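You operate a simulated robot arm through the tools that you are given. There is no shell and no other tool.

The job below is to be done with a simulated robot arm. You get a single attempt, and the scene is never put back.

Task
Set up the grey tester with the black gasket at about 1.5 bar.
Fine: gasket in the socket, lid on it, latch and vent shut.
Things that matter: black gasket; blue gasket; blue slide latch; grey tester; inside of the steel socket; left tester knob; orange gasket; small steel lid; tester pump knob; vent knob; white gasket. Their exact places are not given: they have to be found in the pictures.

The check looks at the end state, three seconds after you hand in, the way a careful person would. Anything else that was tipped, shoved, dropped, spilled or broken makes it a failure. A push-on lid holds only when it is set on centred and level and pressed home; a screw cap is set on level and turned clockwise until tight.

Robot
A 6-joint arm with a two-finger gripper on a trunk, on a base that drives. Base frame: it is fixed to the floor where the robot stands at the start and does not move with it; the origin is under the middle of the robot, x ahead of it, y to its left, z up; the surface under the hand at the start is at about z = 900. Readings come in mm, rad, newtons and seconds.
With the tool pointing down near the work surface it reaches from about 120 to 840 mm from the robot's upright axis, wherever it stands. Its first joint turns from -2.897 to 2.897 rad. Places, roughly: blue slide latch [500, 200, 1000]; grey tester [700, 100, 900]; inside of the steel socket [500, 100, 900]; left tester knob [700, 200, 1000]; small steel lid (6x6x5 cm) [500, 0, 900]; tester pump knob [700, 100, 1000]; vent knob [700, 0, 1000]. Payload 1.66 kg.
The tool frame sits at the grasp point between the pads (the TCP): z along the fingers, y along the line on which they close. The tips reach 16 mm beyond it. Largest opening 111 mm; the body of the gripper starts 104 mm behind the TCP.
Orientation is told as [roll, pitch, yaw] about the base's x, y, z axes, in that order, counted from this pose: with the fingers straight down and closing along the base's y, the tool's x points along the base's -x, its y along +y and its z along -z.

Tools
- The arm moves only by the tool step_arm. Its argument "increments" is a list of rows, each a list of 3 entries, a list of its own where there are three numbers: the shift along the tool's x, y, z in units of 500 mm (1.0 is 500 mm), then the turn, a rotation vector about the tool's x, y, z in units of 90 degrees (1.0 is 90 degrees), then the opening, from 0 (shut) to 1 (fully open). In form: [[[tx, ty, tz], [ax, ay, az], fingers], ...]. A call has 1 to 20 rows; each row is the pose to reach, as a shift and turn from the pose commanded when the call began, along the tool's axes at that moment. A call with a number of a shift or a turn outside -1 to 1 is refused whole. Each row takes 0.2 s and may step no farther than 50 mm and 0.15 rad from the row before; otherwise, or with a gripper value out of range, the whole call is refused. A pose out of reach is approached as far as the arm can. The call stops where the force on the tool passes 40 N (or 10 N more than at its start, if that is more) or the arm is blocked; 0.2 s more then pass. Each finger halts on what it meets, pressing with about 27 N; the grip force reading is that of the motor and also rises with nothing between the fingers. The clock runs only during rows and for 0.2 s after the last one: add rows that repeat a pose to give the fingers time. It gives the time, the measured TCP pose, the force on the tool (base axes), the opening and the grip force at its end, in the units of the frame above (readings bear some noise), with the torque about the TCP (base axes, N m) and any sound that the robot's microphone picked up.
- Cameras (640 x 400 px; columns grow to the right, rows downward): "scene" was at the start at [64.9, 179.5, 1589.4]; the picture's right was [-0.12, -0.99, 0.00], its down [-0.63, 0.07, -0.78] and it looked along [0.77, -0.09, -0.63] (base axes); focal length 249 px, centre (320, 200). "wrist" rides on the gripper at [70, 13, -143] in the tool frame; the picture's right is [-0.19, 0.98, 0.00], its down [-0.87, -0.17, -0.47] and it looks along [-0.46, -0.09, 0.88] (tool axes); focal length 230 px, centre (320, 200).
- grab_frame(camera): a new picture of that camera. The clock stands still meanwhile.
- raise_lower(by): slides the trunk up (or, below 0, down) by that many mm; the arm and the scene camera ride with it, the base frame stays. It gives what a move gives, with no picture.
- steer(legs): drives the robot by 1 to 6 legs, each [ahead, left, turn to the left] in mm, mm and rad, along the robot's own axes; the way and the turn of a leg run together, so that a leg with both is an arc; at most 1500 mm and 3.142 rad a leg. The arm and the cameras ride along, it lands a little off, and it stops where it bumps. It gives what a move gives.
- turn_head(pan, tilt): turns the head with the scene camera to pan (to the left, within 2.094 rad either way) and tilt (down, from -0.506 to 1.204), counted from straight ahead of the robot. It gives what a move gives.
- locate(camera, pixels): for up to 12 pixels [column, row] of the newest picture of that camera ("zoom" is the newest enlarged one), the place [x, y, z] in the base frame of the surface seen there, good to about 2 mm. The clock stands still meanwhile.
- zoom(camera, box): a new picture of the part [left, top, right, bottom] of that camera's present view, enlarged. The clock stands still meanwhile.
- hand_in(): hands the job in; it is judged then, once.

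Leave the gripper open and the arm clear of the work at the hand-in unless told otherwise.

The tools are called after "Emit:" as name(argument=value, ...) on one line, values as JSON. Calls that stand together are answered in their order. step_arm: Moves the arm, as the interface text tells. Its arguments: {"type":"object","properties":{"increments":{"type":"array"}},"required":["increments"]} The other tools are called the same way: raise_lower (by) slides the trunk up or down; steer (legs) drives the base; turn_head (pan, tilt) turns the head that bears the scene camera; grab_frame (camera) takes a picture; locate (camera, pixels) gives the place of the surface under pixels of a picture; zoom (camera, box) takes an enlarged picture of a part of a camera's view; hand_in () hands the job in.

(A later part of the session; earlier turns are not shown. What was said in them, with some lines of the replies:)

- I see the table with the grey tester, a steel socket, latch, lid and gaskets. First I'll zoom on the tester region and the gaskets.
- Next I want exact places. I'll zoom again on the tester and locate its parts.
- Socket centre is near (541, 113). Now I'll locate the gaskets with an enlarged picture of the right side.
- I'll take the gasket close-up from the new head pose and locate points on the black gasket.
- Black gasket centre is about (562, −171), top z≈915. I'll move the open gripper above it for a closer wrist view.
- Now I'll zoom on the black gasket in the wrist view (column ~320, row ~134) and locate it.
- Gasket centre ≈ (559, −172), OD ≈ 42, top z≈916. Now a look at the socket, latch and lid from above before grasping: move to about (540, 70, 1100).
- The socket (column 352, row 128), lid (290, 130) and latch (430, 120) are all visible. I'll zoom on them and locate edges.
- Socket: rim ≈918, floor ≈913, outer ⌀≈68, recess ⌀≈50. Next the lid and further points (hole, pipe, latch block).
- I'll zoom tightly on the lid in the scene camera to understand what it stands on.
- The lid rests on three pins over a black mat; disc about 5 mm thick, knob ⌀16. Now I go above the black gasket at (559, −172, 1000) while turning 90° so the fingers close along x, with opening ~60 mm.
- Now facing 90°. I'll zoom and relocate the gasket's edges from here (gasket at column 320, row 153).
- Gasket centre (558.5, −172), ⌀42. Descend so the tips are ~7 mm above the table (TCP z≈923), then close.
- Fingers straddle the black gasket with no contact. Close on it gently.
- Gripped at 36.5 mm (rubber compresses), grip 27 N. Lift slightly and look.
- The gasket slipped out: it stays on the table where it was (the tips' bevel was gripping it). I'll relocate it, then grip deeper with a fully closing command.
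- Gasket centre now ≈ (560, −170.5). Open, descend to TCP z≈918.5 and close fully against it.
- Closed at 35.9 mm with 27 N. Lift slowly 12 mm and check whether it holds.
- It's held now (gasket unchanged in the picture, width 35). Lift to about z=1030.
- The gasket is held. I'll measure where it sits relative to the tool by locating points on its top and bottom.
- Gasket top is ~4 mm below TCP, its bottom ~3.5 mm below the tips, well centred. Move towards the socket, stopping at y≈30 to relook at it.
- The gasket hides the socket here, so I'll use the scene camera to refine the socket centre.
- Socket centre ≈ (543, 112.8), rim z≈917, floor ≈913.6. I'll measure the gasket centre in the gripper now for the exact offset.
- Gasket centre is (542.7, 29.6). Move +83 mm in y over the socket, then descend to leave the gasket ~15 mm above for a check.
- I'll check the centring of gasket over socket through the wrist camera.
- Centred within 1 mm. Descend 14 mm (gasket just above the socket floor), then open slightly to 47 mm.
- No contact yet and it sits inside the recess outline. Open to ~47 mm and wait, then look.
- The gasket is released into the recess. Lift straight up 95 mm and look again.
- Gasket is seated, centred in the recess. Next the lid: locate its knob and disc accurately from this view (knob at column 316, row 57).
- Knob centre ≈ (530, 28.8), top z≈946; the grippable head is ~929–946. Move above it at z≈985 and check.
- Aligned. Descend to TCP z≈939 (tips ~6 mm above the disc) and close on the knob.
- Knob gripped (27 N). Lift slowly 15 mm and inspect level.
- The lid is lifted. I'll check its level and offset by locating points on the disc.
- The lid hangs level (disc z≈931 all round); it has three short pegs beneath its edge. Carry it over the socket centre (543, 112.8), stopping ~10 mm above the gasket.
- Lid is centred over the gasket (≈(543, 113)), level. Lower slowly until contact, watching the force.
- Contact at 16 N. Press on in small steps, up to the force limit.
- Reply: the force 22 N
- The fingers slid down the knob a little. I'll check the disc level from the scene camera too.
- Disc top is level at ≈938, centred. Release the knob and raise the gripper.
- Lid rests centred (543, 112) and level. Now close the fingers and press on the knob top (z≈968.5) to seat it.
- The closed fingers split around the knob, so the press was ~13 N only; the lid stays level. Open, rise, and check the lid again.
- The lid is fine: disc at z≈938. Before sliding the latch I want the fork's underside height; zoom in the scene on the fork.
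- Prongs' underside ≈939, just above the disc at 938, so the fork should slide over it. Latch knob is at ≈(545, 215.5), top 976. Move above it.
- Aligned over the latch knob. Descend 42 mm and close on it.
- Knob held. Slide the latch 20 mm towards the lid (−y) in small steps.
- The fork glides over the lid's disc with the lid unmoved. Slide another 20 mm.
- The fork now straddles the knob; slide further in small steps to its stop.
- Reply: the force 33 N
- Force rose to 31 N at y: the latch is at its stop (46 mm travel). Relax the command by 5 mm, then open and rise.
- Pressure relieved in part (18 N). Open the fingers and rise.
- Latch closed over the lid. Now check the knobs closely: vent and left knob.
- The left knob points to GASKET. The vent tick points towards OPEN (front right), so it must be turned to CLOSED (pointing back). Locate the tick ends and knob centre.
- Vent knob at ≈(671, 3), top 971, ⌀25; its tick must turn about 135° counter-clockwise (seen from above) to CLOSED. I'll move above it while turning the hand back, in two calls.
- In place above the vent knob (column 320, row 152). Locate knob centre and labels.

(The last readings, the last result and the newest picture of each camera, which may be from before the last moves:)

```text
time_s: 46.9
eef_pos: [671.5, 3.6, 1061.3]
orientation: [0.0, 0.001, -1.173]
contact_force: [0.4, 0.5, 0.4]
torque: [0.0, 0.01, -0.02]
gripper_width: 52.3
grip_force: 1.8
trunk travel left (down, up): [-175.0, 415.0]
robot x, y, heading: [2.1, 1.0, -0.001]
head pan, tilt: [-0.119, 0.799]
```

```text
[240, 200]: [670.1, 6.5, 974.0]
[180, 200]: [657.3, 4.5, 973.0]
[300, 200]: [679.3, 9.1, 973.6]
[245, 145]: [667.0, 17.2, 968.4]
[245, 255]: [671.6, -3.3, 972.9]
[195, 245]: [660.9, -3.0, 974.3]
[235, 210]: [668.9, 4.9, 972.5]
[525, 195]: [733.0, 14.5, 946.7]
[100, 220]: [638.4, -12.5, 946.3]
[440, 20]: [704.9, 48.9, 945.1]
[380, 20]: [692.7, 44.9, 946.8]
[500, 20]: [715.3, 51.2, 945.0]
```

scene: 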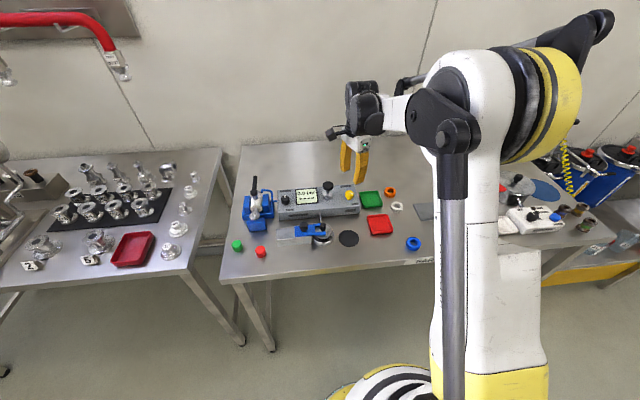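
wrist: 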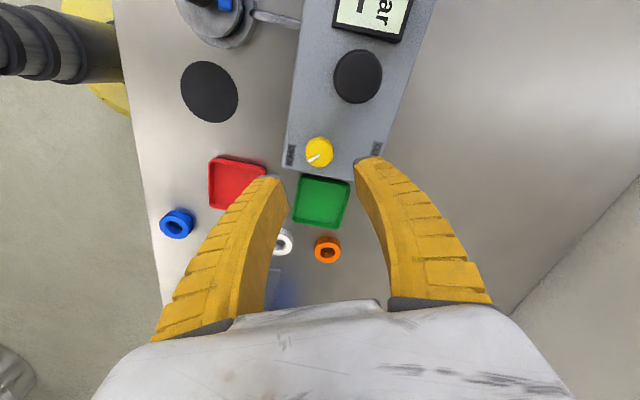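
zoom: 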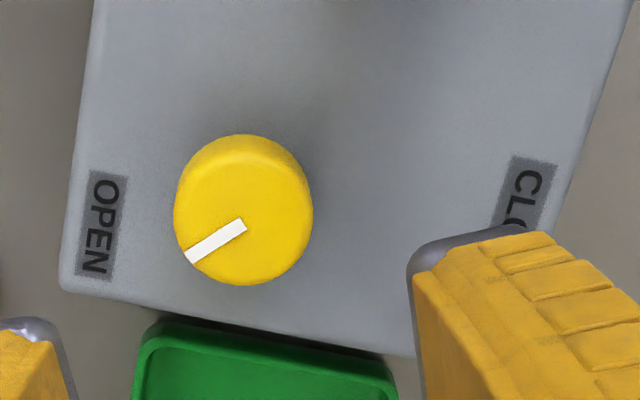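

Knob centre (670.5, 3) matches the TCP within 1 mm. Descend to TCP z≈967 and grip.

Emit:
step_arm(increments=[[[0, 0, 0.06], [0, 0, 0], 0.45], [[0, 0, 0.12], [0, 0, 0], 0.45], [[0, 0, 0.16], [0, 0, 0], 0.45], [[0, 0, 0.188], [0, 0, 0], 0.45], [[0, 0, 0.188], [0, 0, 0], 0.35], [[0, 0, 0.188], [0, 0, 0], 0.25], [[0, 0, 0.188], [0, 0, 0], 0.15], [[0, 0, 0.188], [0, 0, 0], 0.05], [[0, 0, 0.188], [0, 0, 0], 0.05]])

Emit:
grab_frame(camera="wrist")

```text
time_s: 48.9
eef_pos: [670.2, 3.0, 967.2]
orientation: [-0.002, -0.001, -1.173]
contact_force: [-5.4, -2.5, -3.2]
torque: [0.05, 0.01, -0.03]
gripper_width: 25.2
grip_force: 34.0
trunk travel left (down, up): [-175.0, 415.0]
robot x, y, heading: [-0.8, -2.5, -0.003]
head pan, tilt: [-0.119, 0.799]
```

```text
taken
```

wrist: 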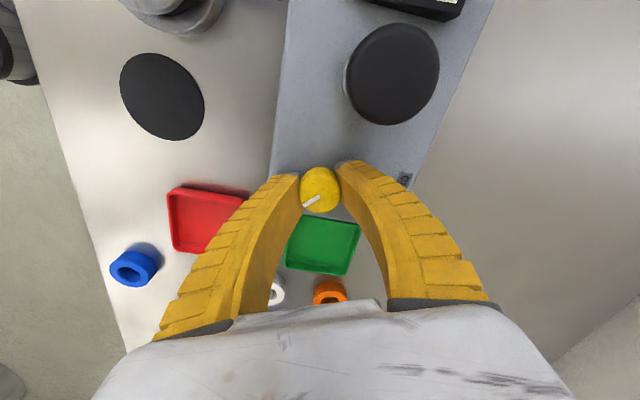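

Gripped (25 mm). Turn counter-clockwise ~25° first as a test, watching torque.

Emit:
step_arm(increments=[[[0, 0, 0], [0, 0, -0.09], 0.05], [[0, 0, 0], [0, 0, -0.18], 0.05], [[0, 0, 0], [0, 0, -0.27], 0.05]])

Emit:
zoom(camera="wrist", box=[270, 130, 400, 230])

```text
time_s: 49.7
eef_pos: [671.3, 3.1, 968.8]
orientation: [0.0, -0.001, -0.746]
contact_force: [-2.6, -2.0, 3.6]
torque: [0.07, 0.09, -0.01]
gripper_width: 24.6
grip_force: 34.2
trunk travel left (down, up): [-175.0, 415.0]
robot x, y, heading: [3.4, 2.2, -0.001]
head pan, tilt: [-0.119, 0.799]
```

```text
4.00 times, centred on (335, 180) of wrist
```

zoom: 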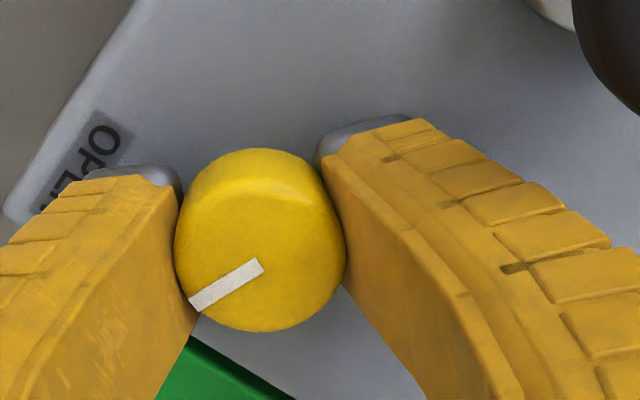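

The knob turns with the gripper without resistance. Continue another ~86° (0.95 units).

Emit:
step_arm(increments=[[[0, 0, 0], [0, 0, -0.094], 0.05], [[0, 0, 0], [0, 0, -0.188], 0.05], [[0, 0, 0], [0, 0, -0.282], 0.05], [[0, 0, 0], [0, 0, -0.376], 0.05], [[0, 0, 0], [0, 0, -0.47], 0.05], [[0, 0, 0], [0, 0, -0.564], 0.05], [[0, 0, 0], [0, 0, -0.658], 0.05], [[0, 0, 0], [0, 0, -0.752], 0.05], [[0, 0, 0], [0, 0, -0.846], 0.05], [[0, 0, 0], [0, 0, -0.94], 0.05]])

Emit:
grab_frame(camera="wrist")

Emit:
zoom(camera="scene", box=[326, 170, 382, 215])

```text
time_s: 51.9
eef_pos: [670.3, 3.2, 967.5]
orientation: [0.0, 0.0, 0.731]
contact_force: [-3.4, -2.6, 3.2]
torque: [-0.03, 0.05, -0.03]
gripper_width: 24.0
grip_force: 34.2
trunk travel left (down, up): [-175.0, 415.0]
robot x, y, heading: [-2.3, -2.6, -0.002]
head pan, tilt: [-0.119, 0.799]
```

```text
taken
```

wrist: 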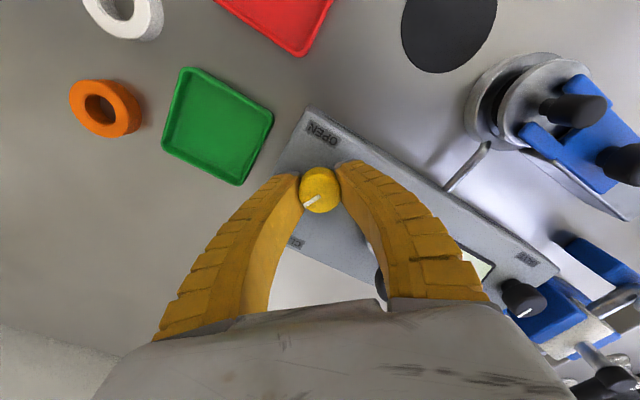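

```text
8.89 times, centred on (354, 192) of scene
```

zoom: 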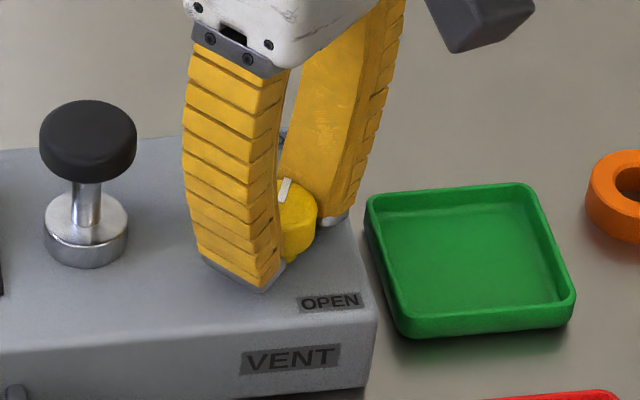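

Tick is now ~27° short of pointing straight back. Turn on ~31°, watching for the stop.

Emit:
step_arm(increments=[[[0, 0, 0], [0, 0, -0.09], 0.05], [[0, 0, 0], [0, 0, -0.18], 0.05], [[0, 0, 0], [0, 0, -0.26], 0.05], [[0, 0, 0], [0, 0, -0.3], 0.05], [[0, 0, 0], [0, 0, -0.34], 0.05]])

Emit:
zoom(camera="wrist", box=[260, 110, 400, 230])

```text
time_s: 53.1
eef_pos: [671.0, 2.9, 968.3]
orientation: [-0.001, 0.0, 1.264]
contact_force: [-5.5, 0.0, 6.5]
torque: [0.01, 0.06, -0.27]
gripper_width: 23.2
grip_force: 34.4
trunk travel left (down, up): [-175.0, 415.0]
robot x, y, heading: [-0.7, -0.4, -0.004]
head pan, tilt: [-0.119, 0.799]
```

```text
3.33 times, centred on (330, 170) of wrist
```

zoom: 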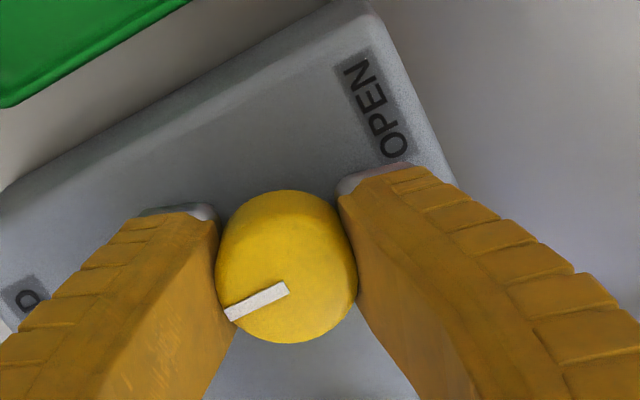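

Torque −0.27 N·m: the knob is against its stop. Release and rise, then check.

Emit:
step_arm(increments=[[[0, 0, 0], [0, 0, 0.02], 0.2], [[0, 0, 0], [0, 0, 0.02], 0.35], [[0, 0, 0], [0, 0, 0.02], 0.42], [[0, 0, -0.03], [0, 0, 0.02], 0.42], [[0, 0, -0.1], [0, 0, 0.02], 0.42], [[0, 0, -0.18], [0, 0, 0.02], 0.42], [[0, 0, -0.24], [0, 0, 0.02], 0.42]])

Emit:
zoom(camera="scene", box=[326, 170, 382, 215])

Emit:
grab_frame(camera="wrist")

Emit:
zoom(camera="scene", box=[270, 175, 366, 250])

```text
time_s: 54.7
eef_pos: [669.8, 3.3, 1087.5]
orientation: [0.0, 0.0, 1.233]
contact_force: [-0.2, -0.3, -0.4]
torque: [-0.02, 0.03, -0.02]
gripper_width: 48.7
grip_force: 1.8
trunk travel left (down, up): [-175.0, 415.0]
robot x, y, heading: [-1.2, 0.3, -0.001]
head pan, tilt: [-0.119, 0.799]
```

```text
8.89 times, centred on (354, 192) of scene
```

zoom: 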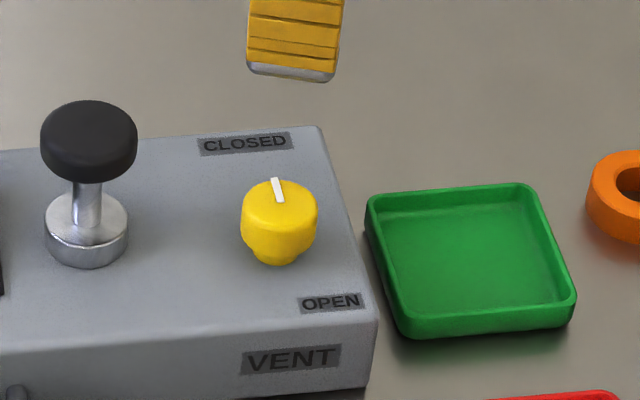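

```text
taken
```

wrist: 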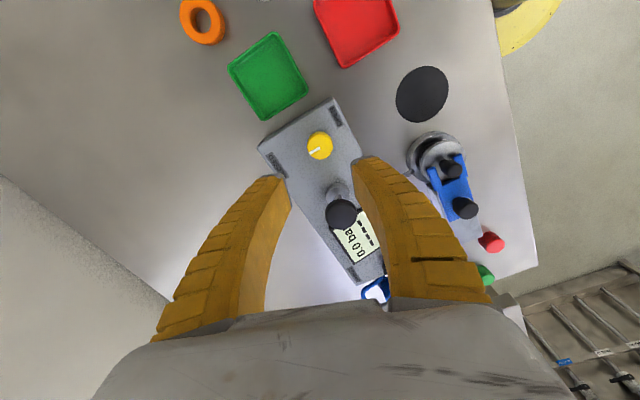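

```text
5.33 times, centred on (318, 212) of scene
```

zoom: 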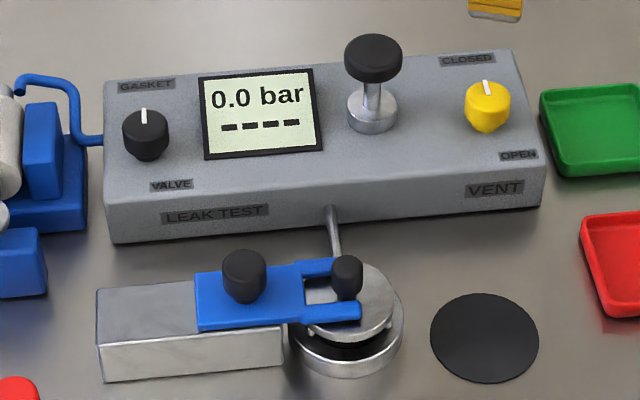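

Vent now points to CLOSED. Next the pump: locate the pump knob top (scene zoom column ~374, row ~52) precisely.

Emit:
locate(camera="zoom", pixels=[[374, 50], [348, 50], [400, 50], [374, 36], [374, 62], [374, 95], [370, 110], [485, 100], [144, 130]])

Emit:
locate(camera="wrist", pixels=[[341, 214], [329, 214], [354, 214], [341, 202], [341, 226], [338, 188]])

Emit:
locate(camera="zoom", pixels=[[385, 300], [380, 330], [345, 338], [315, 328], [310, 280], [375, 280], [347, 262], [330, 292], [244, 258], [245, 265]])

```text
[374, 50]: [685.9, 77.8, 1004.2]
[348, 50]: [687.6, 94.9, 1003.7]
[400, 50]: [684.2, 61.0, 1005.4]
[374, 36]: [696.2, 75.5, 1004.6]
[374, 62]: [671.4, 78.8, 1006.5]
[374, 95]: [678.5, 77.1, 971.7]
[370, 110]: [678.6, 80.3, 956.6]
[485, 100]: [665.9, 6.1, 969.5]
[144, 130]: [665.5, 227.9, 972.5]
```

```text
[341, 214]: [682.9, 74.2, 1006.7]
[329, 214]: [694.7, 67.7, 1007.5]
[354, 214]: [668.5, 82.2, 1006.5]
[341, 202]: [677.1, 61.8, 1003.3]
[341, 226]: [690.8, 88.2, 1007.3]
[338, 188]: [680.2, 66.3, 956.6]
```

```text
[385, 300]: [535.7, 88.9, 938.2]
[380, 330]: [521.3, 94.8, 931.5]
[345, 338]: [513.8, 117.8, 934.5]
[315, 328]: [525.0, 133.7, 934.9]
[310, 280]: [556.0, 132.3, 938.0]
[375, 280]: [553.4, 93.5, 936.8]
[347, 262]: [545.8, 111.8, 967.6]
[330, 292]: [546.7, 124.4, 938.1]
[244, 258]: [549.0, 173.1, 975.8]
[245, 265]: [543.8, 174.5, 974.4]
```

Pump knob centre ≈ (683.5, 77), top ≈1005.5. Move above it, close the fingers, descend to ~4 mm above.

Emit:
step_arm(increments=[[[-0.074, 0.012, 0], [0, 0, 0], 0.2], [[-0.1476, 0.0246, 0], [0, 0, 0], 0.0], [[-0.1476, 0.0246, 0.06], [0, 0, 0], 0.0], [[-0.1476, 0.0246, 0.11], [0, 0, 0], 0.0], [[-0.1476, 0.0246, 0.123], [0, 0, 0], 0.0], [[-0.1476, 0.0246, 0.123], [0, 0, 0], 0.0]])

Emit:
grab_frame(camera="wrist")

Emit:
zoom(camera="scene", box=[290, 160, 370, 220])

```text
time_s: 56.1
eef_pos: [682.8, 77.2, 1025.6]
orientation: [0.001, -0.001, 1.231]
contact_force: [0.4, -0.4, -0.3]
torque: [-0.02, 0.05, -0.01]
gripper_width: 0.1
grip_force: 27.2
trunk travel left (down, up): [-175.0, 415.0]
robot x, y, heading: [2.5, -1.4, -0.0]
head pan, tilt: [-0.119, 0.799]
```

```text
taken
```

wrist: 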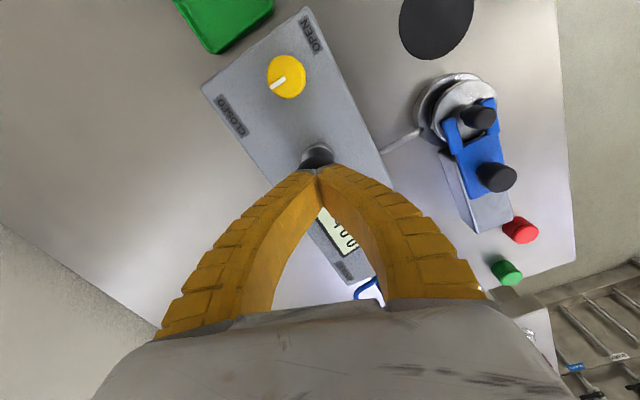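

```text
6.67 times, centred on (330, 190) of scene
```

zoom: 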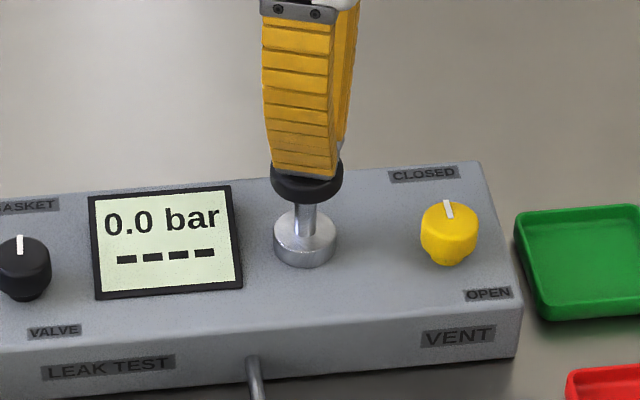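

Positioned over the pump knob, display readable (0.0 bar). First a cautious partial stroke: down ~16 mm.

Emit:
step_arm(increments=[[[0, 0, 0.008], [0, 0, 0], 0], [[0, 0, 0.016], [0, 0, 0], 0], [[0, 0, 0.024], [0, 0, 0], 0], [[0, 0, 0.032], [0, 0, 0], 0]])

Emit:
zoom(camera="scene", box=[290, 160, 370, 220])

```text
time_s: 57.1
eef_pos: [682.8, 76.8, 1009.9]
orientation: [0.0, -0.001, 1.231]
contact_force: [-0.6, 0.1, 3.2]
torque: [0.0, 0.0, 0.01]
gripper_width: 5.9
grip_force: 29.1
trunk travel left (down, up): [-175.0, 415.0]
robot x, y, heading: [-1.6, 0.3, 0.006]
head pan, tilt: [-0.119, 0.799]
```

```text
6.67 times, centred on (330, 190) of scene
```

zoom: 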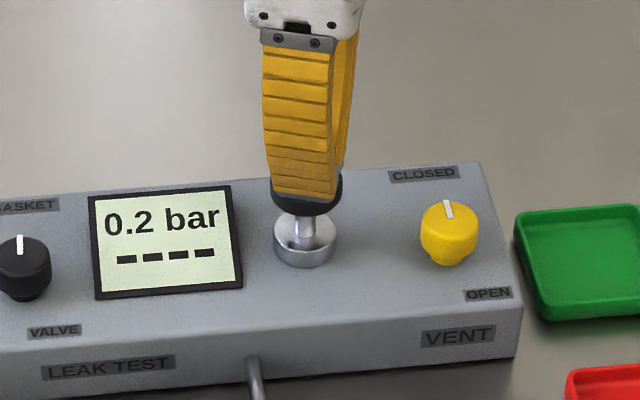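

Pressure shows 0.2 bar. Press further 12 mm.

Emit:
step_arm(increments=[[[0, 0, 0.008], [0, 0, 0], 0], [[0, 0, 0.016], [0, 0, 0], 0], [[0, 0, 0.024], [0, 0, 0], 0]])

Emit:
zoom(camera="scene", box=[290, 160, 370, 220])

```text
time_s: 57.9
eef_pos: [683.1, 76.0, 997.9]
orientation: [-0.001, -0.001, 1.233]
contact_force: [0.1, 0.3, 4.3]
torque: [-0.04, 0.0, -0.02]
gripper_width: 6.2
grip_force: 28.7
trunk travel left (down, up): [-175.0, 415.0]
robot x, y, heading: [0.7, 2.0, -0.001]
head pan, tilt: [-0.119, 0.799]
```

```text
6.67 times, centred on (330, 190) of scene
```

zoom: 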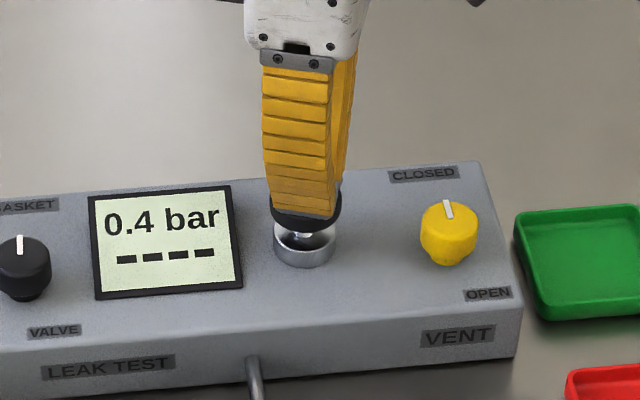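

0.4 bar. The head is ~6 mm from its collar. Press to the bottom gently.

Emit:
step_arm(increments=[[[0, 0, 0.006], [0, 0, 0], 0], [[0, 0, 0.01], [0, 0, 0], 0], [[0, 0, 0.014], [0, 0, 0], 0]])

Emit:
zoom(camera="scene", box=[290, 160, 370, 220])

```text
time_s: 58.7
eef_pos: [683.6, 77.5, 991.3]
orientation: [0.001, 0.0, 1.233]
contact_force: [0.1, 0.1, 5.5]
torque: [-0.02, -0.01, 0.0]
gripper_width: 6.2
grip_force: 28.5
trunk travel left (down, up): [-175.0, 415.0]
robot x, y, heading: [1.8, -1.0, -0.001]
head pan, tilt: [-0.119, 0.799]
```

```text
6.67 times, centred on (330, 190) of scene
```

zoom: 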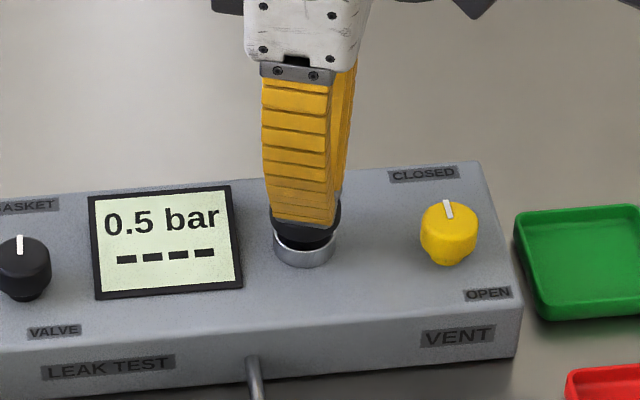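

0.5 bar at near bottom. Raise to let the knob spring back and see whether the pressure holds.

Emit:
step_arm(increments=[[[0, 0, -0.02], [0, 0, 0], 0], [[0, 0, -0.045], [0, 0, 0], 0], [[0, 0, -0.07], [0, 0, 0], 0], [[0, 0, -0.076], [0, 0, 0], 0], [[0, 0, -0.076], [0, 0, 0], 0]])

Emit:
zoom(camera="scene", box=[290, 160, 370, 220])

```text
time_s: 59.9
eef_pos: [684.0, 77.2, 1029.6]
orientation: [-0.001, 0.001, 1.232]
contact_force: [0.6, 0.5, -0.7]
torque: [-0.02, 0.03, 0.01]
gripper_width: 0.1
grip_force: 29.1
trunk travel left (down, up): [-175.0, 415.0]
robot x, y, heading: [-2.4, -2.1, 0.002]
head pan, tilt: [-0.119, 0.799]
```

```text
6.67 times, centred on (330, 190) of scene
```

zoom: 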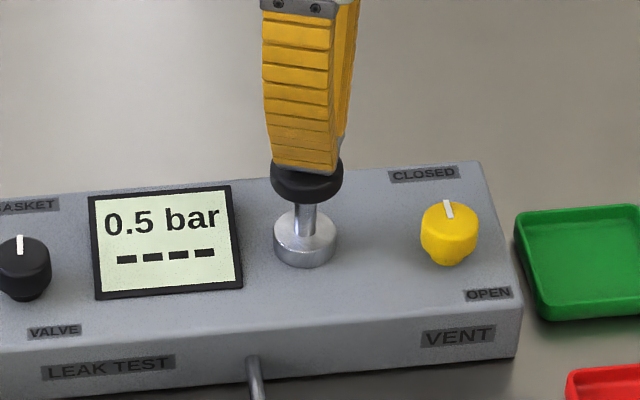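

It holds at 0.5 bar and the knob sprang back. Second stroke: 38 mm down and up.

Emit:
step_arm(increments=[[[0, 0, 0.015], [0, 0, 0], 0], [[0, 0, 0.03], [0, 0, 0], 0], [[0, 0, 0.045], [0, 0, 0], 0], [[0, 0, 0.06], [0, 0, 0], 0], [[0, 0, 0.07], [0, 0, 0], 0], [[0, 0, 0.076], [0, 0, 0], 0]])

Emit:
zoom(camera="scene", box=[290, 160, 370, 220])

Emit:
step_arm(increments=[[[0, 0, -0.02], [0, 0, 0], 0], [[0, 0, -0.045], [0, 0, 0], 0], [[0, 0, -0.07], [0, 0, 0], 0], [[0, 0, -0.076], [0, 0, 0], 0], [[0, 0, -0.076], [0, 0, 0], 0]])

Emit:
zoom(camera="scene", box=[290, 160, 370, 220])

```text
time_s: 61.3
eef_pos: [684.3, 77.1, 991.4]
orientation: [0.002, -0.001, 1.233]
contact_force: [2.1, 1.0, 6.3]
torque: [0.04, -0.01, -0.02]
gripper_width: 6.1
grip_force: 28.4
trunk travel left (down, up): [-175.0, 415.0]
robot x, y, heading: [-1.7, -2.8, -0.006]
head pan, tilt: [-0.119, 0.799]
```

```text
6.67 times, centred on (330, 190) of scene
```

zoom: 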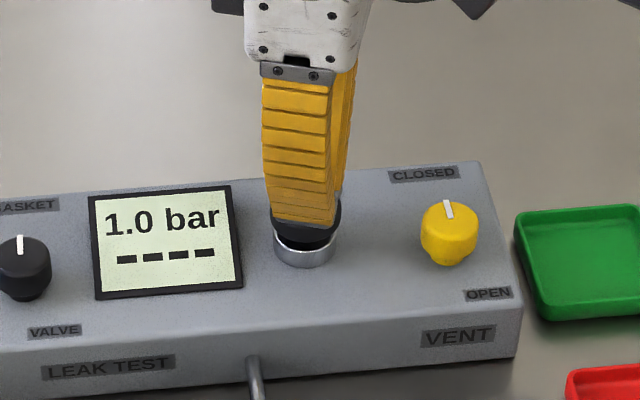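

```text
time_s: 62.5
eef_pos: [684.8, 77.0, 1029.1]
orientation: [0.001, -0.001, 1.231]
contact_force: [0.0, 0.2, -0.4]
torque: [-0.02, 0.01, -0.04]
gripper_width: 0.1
grip_force: 28.4
trunk travel left (down, up): [-175.0, 415.0]
robot x, y, heading: [-1.9, -1.9, -0.004]
head pan, tilt: [-0.119, 0.799]
```

```text
6.67 times, centred on (330, 190) of scene
```

zoom: 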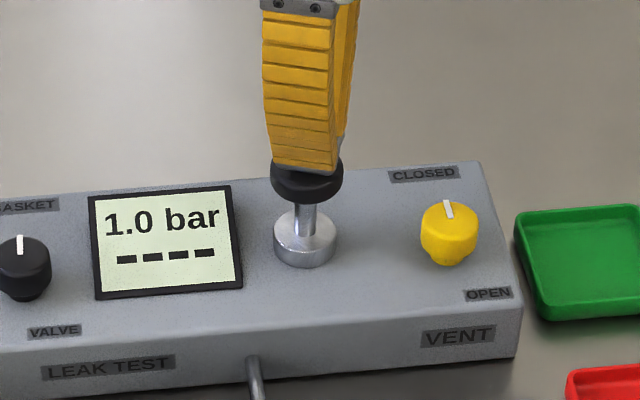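

1.0 bar and holding. Third stroke, same depth, looking before release.

Emit:
step_arm(increments=[[[0, 0, 0.015], [0, 0, 0], 0], [[0, 0, 0.03], [0, 0, 0], 0], [[0, 0, 0.045], [0, 0, 0], 0], [[0, 0, 0.06], [0, 0, 0], 0], [[0, 0, 0.07], [0, 0, 0], 0], [[0, 0, 0.075], [0, 0, 0], 0]])

Emit:
zoom(camera="scene", box=[290, 160, 370, 220])

```text
time_s: 63.9
eef_pos: [684.1, 76.4, 992.2]
orientation: [-0.001, 0.0, 1.232]
contact_force: [1.3, 2.3, 6.4]
torque: [-0.02, -0.01, -0.01]
gripper_width: 6.2
grip_force: 28.4
trunk travel left (down, up): [-175.0, 415.0]
robot x, y, heading: [-1.9, -1.5, 0.002]
head pan, tilt: [-0.119, 0.799]
```

```text
6.67 times, centred on (330, 190) of scene
```

zoom: 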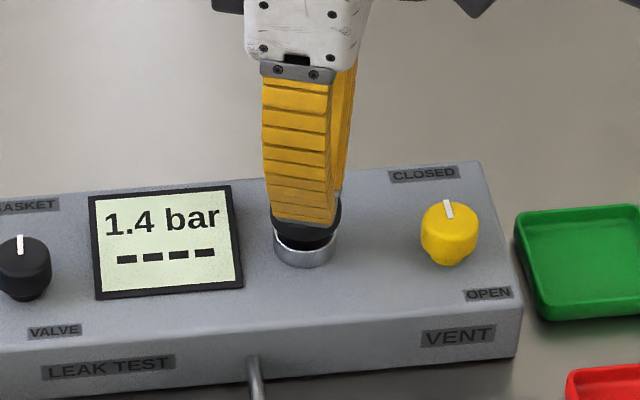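

1.4 bar. Press ~4 mm more to reach about 1.5.

Emit:
step_arm(increments=[[[0, 0, 0.004], [0, 0, 0], 0], [[0, 0, 0.008], [0, 0, 0], 0]])

Emit:
zoom(camera="scene", box=[290, 160, 370, 220])

```text
time_s: 64.5
eef_pos: [682.6, 78.1, 988.2]
orientation: [0.0, -0.001, 1.23]
contact_force: [0.8, 0.0, 13.2]
torque: [-0.01, -0.02, 0.0]
gripper_width: 6.2
grip_force: 28.9
trunk travel left (down, up): [-175.0, 415.0]
robot x, y, heading: [-0.4, 1.3, -0.001]
head pan, tilt: [-0.119, 0.799]
```

```text
6.67 times, centred on (330, 190) of scene
```

zoom: 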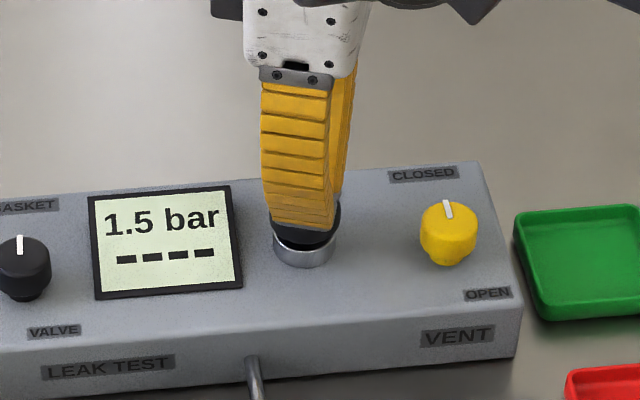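

1.5 bar. Raise clear of the pump knob, opening the gripper once up.

Emit:
step_arm(increments=[[[0, 0, -0.02], [0, 0, 0], 0], [[0, 0, -0.05], [0, 0, 0], 0], [[0, 0, -0.09], [0, 0, 0], 0], [[0, 0, -0.16], [0, 0, 0], 0], [[0, 0, -0.24], [0, 0, 0], 0.2], [[0, 0, -0.32], [0, 0, 0], 0.5], [[0, 0, -0.4], [0, 0, 0], 0.8], [[0, 0, -0.4], [0, 0, 0], 1.0], [[0, 0, -0.4], [0, 0, 0], 1.0]])

Emit:
zoom(camera="scene", box=[270, 170, 380, 255])

Emit:
grab_frame(camera="wrist")

```text
time_s: 66.5
eef_pos: [682.0, 78.4, 1187.3]
orientation: [0.001, 0.001, 1.232]
contact_force: [-1.0, 0.1, -0.2]
torque: [0.02, -0.04, -0.02]
gripper_width: 110.6
grip_force: 0.1
trunk travel left (down, up): [-175.0, 415.0]
robot x, y, heading: [1.7, -1.1, -0.004]
head pan, tilt: [-0.119, 0.799]
```

```text
4.71 times, centred on (325, 212) of scene
```

zoom: 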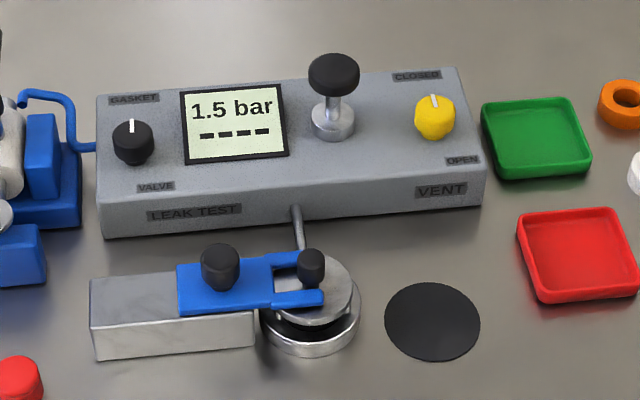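

```text
taken
```

wrist: 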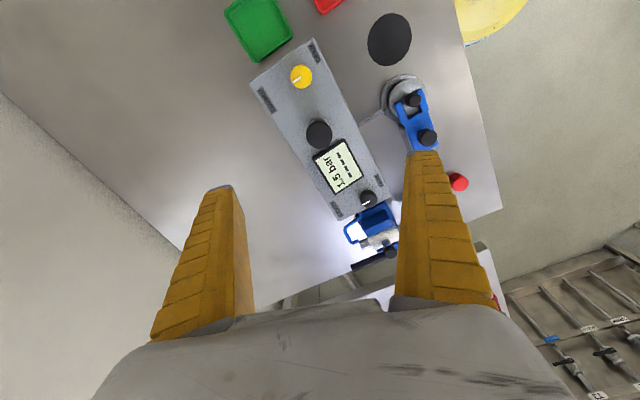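

1.5 bar holds. Move the arm back clear of the work and wait a few seconds to check for leakage.

Emit:
step_arm(increments=[[[0.049, 0.047, -0.033], [0, 0, 0], 1], [[0.098, 0.094, -0.066], [0, 0, 0], 1], [[0.148, 0.141, -0.1], [0, 0, 0], 1], [[0.197, 0.188, -0.133], [0, 0, 0], 1], [[0.247, 0.235, -0.166], [0, 0, 0], 1], [[0.296, 0.282, -0.2], [0, 0, 0], 1], [[0.296, 0.282, -0.2], [0, 0, 0], 1], [[0.296, 0.282, -0.2], [0, 0, 0], 1], [[0.296, 0.282, -0.2], [0, 0, 0], 1], [[0.296, 0.282, -0.2], [0, 0, 0], 1], [[0.296, 0.282, -0.2], [0, 0, 0], 1], [[0.296, 0.282, -0.2], [0, 0, 0], 1], [[0.296, 0.282, -0.2], [0, 0, 0], 1], [[0.296, 0.282, -0.2], [0, 0, 0], 1], [[0.296, 0.282, -0.2], [0, 0, 0], 1], [[0.296, 0.282, -0.2], [0, 0, 0], 1], [[0.296, 0.282, -0.2], [0, 0, 0], 1], [[0.296, 0.282, -0.2], [0, 0, 0], 1], [[0.296, 0.282, -0.2], [0, 0, 0], 1], [[0.296, 0.282, -0.2], [0, 0, 0], 1]])

Emit:
zoom(camera="scene", box=[270, 170, 380, 255])

Emit:
zoom(camera="scene", box=[285, 215, 355, 250])

Emit:
grab_frame(camera="scene")

```text
time_s: 70.7
eef_pos: [502.3, -16.4, 1289.2]
orientation: [0.001, 0.001, 1.231]
contact_force: [0.7, -0.4, -0.2]
torque: [0.0, 0.03, 0.03]
gripper_width: 111.1
grip_force: 0.1
trunk travel left (down, up): [-175.0, 415.0]
robot x, y, heading: [0.5, -0.5, 0.001]
head pan, tilt: [-0.119, 0.799]
```

```text
4.71 times, centred on (325, 212) of scene
```

zoom: 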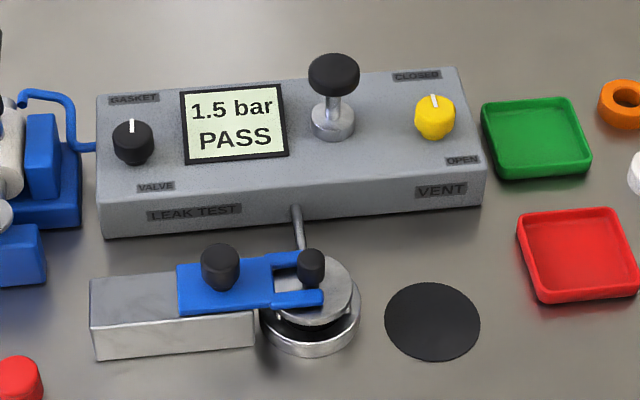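

```text
9.14 times, centred on (320, 232) of scene
```

zoom: 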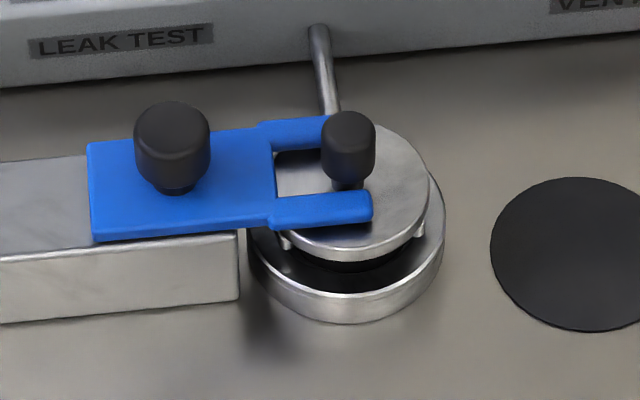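

```text
taken
```

scene: 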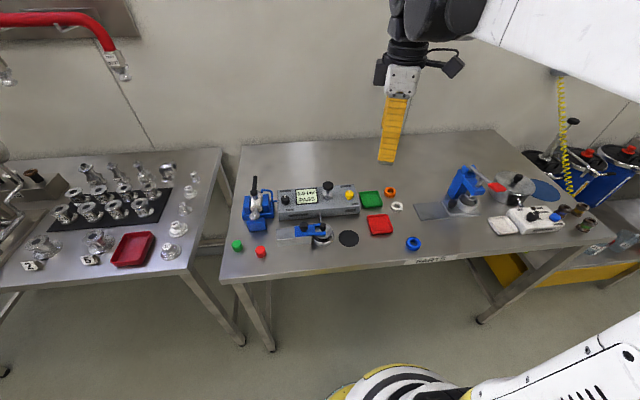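

The display reads 1.5 bar, PASS. The black gasket is in the socket with the lid level on it, and the latch and vent are both shut. Nothing else has moved, and the arm is clear with the gripper open. I'm handing in now.

Emit:
hand_in()

```text
The job is handed in.
```

The grey tester is set up with the black gasket. Its display read 1.5 bar and PASS when I handed in; the result of the check has not come back.

- **Gasket and lid:** the black gasket sits in the steel socket, with the small steel lid centred and level on top of it. The lid rests on the gasket and I could press it with only about 20 N, because the fingers slid down around its knob.
- **Latch:** the blue slide latch is pushed to its stop, with its fork around the lid's knob.
- **Knobs:** the vent is turned to CLOSED. The left knob already pointed to GASKET, so I left it alone.
- **Pump:** it took three strokes. The pressure held at 1.5 bar for about six seconds before hand-in.

My first grip on the gasket slipped and shifted it about 2 mm on the table before the second grip held. Nothing else was tipped or moved, and the arm is clear of the work with the gripper open.
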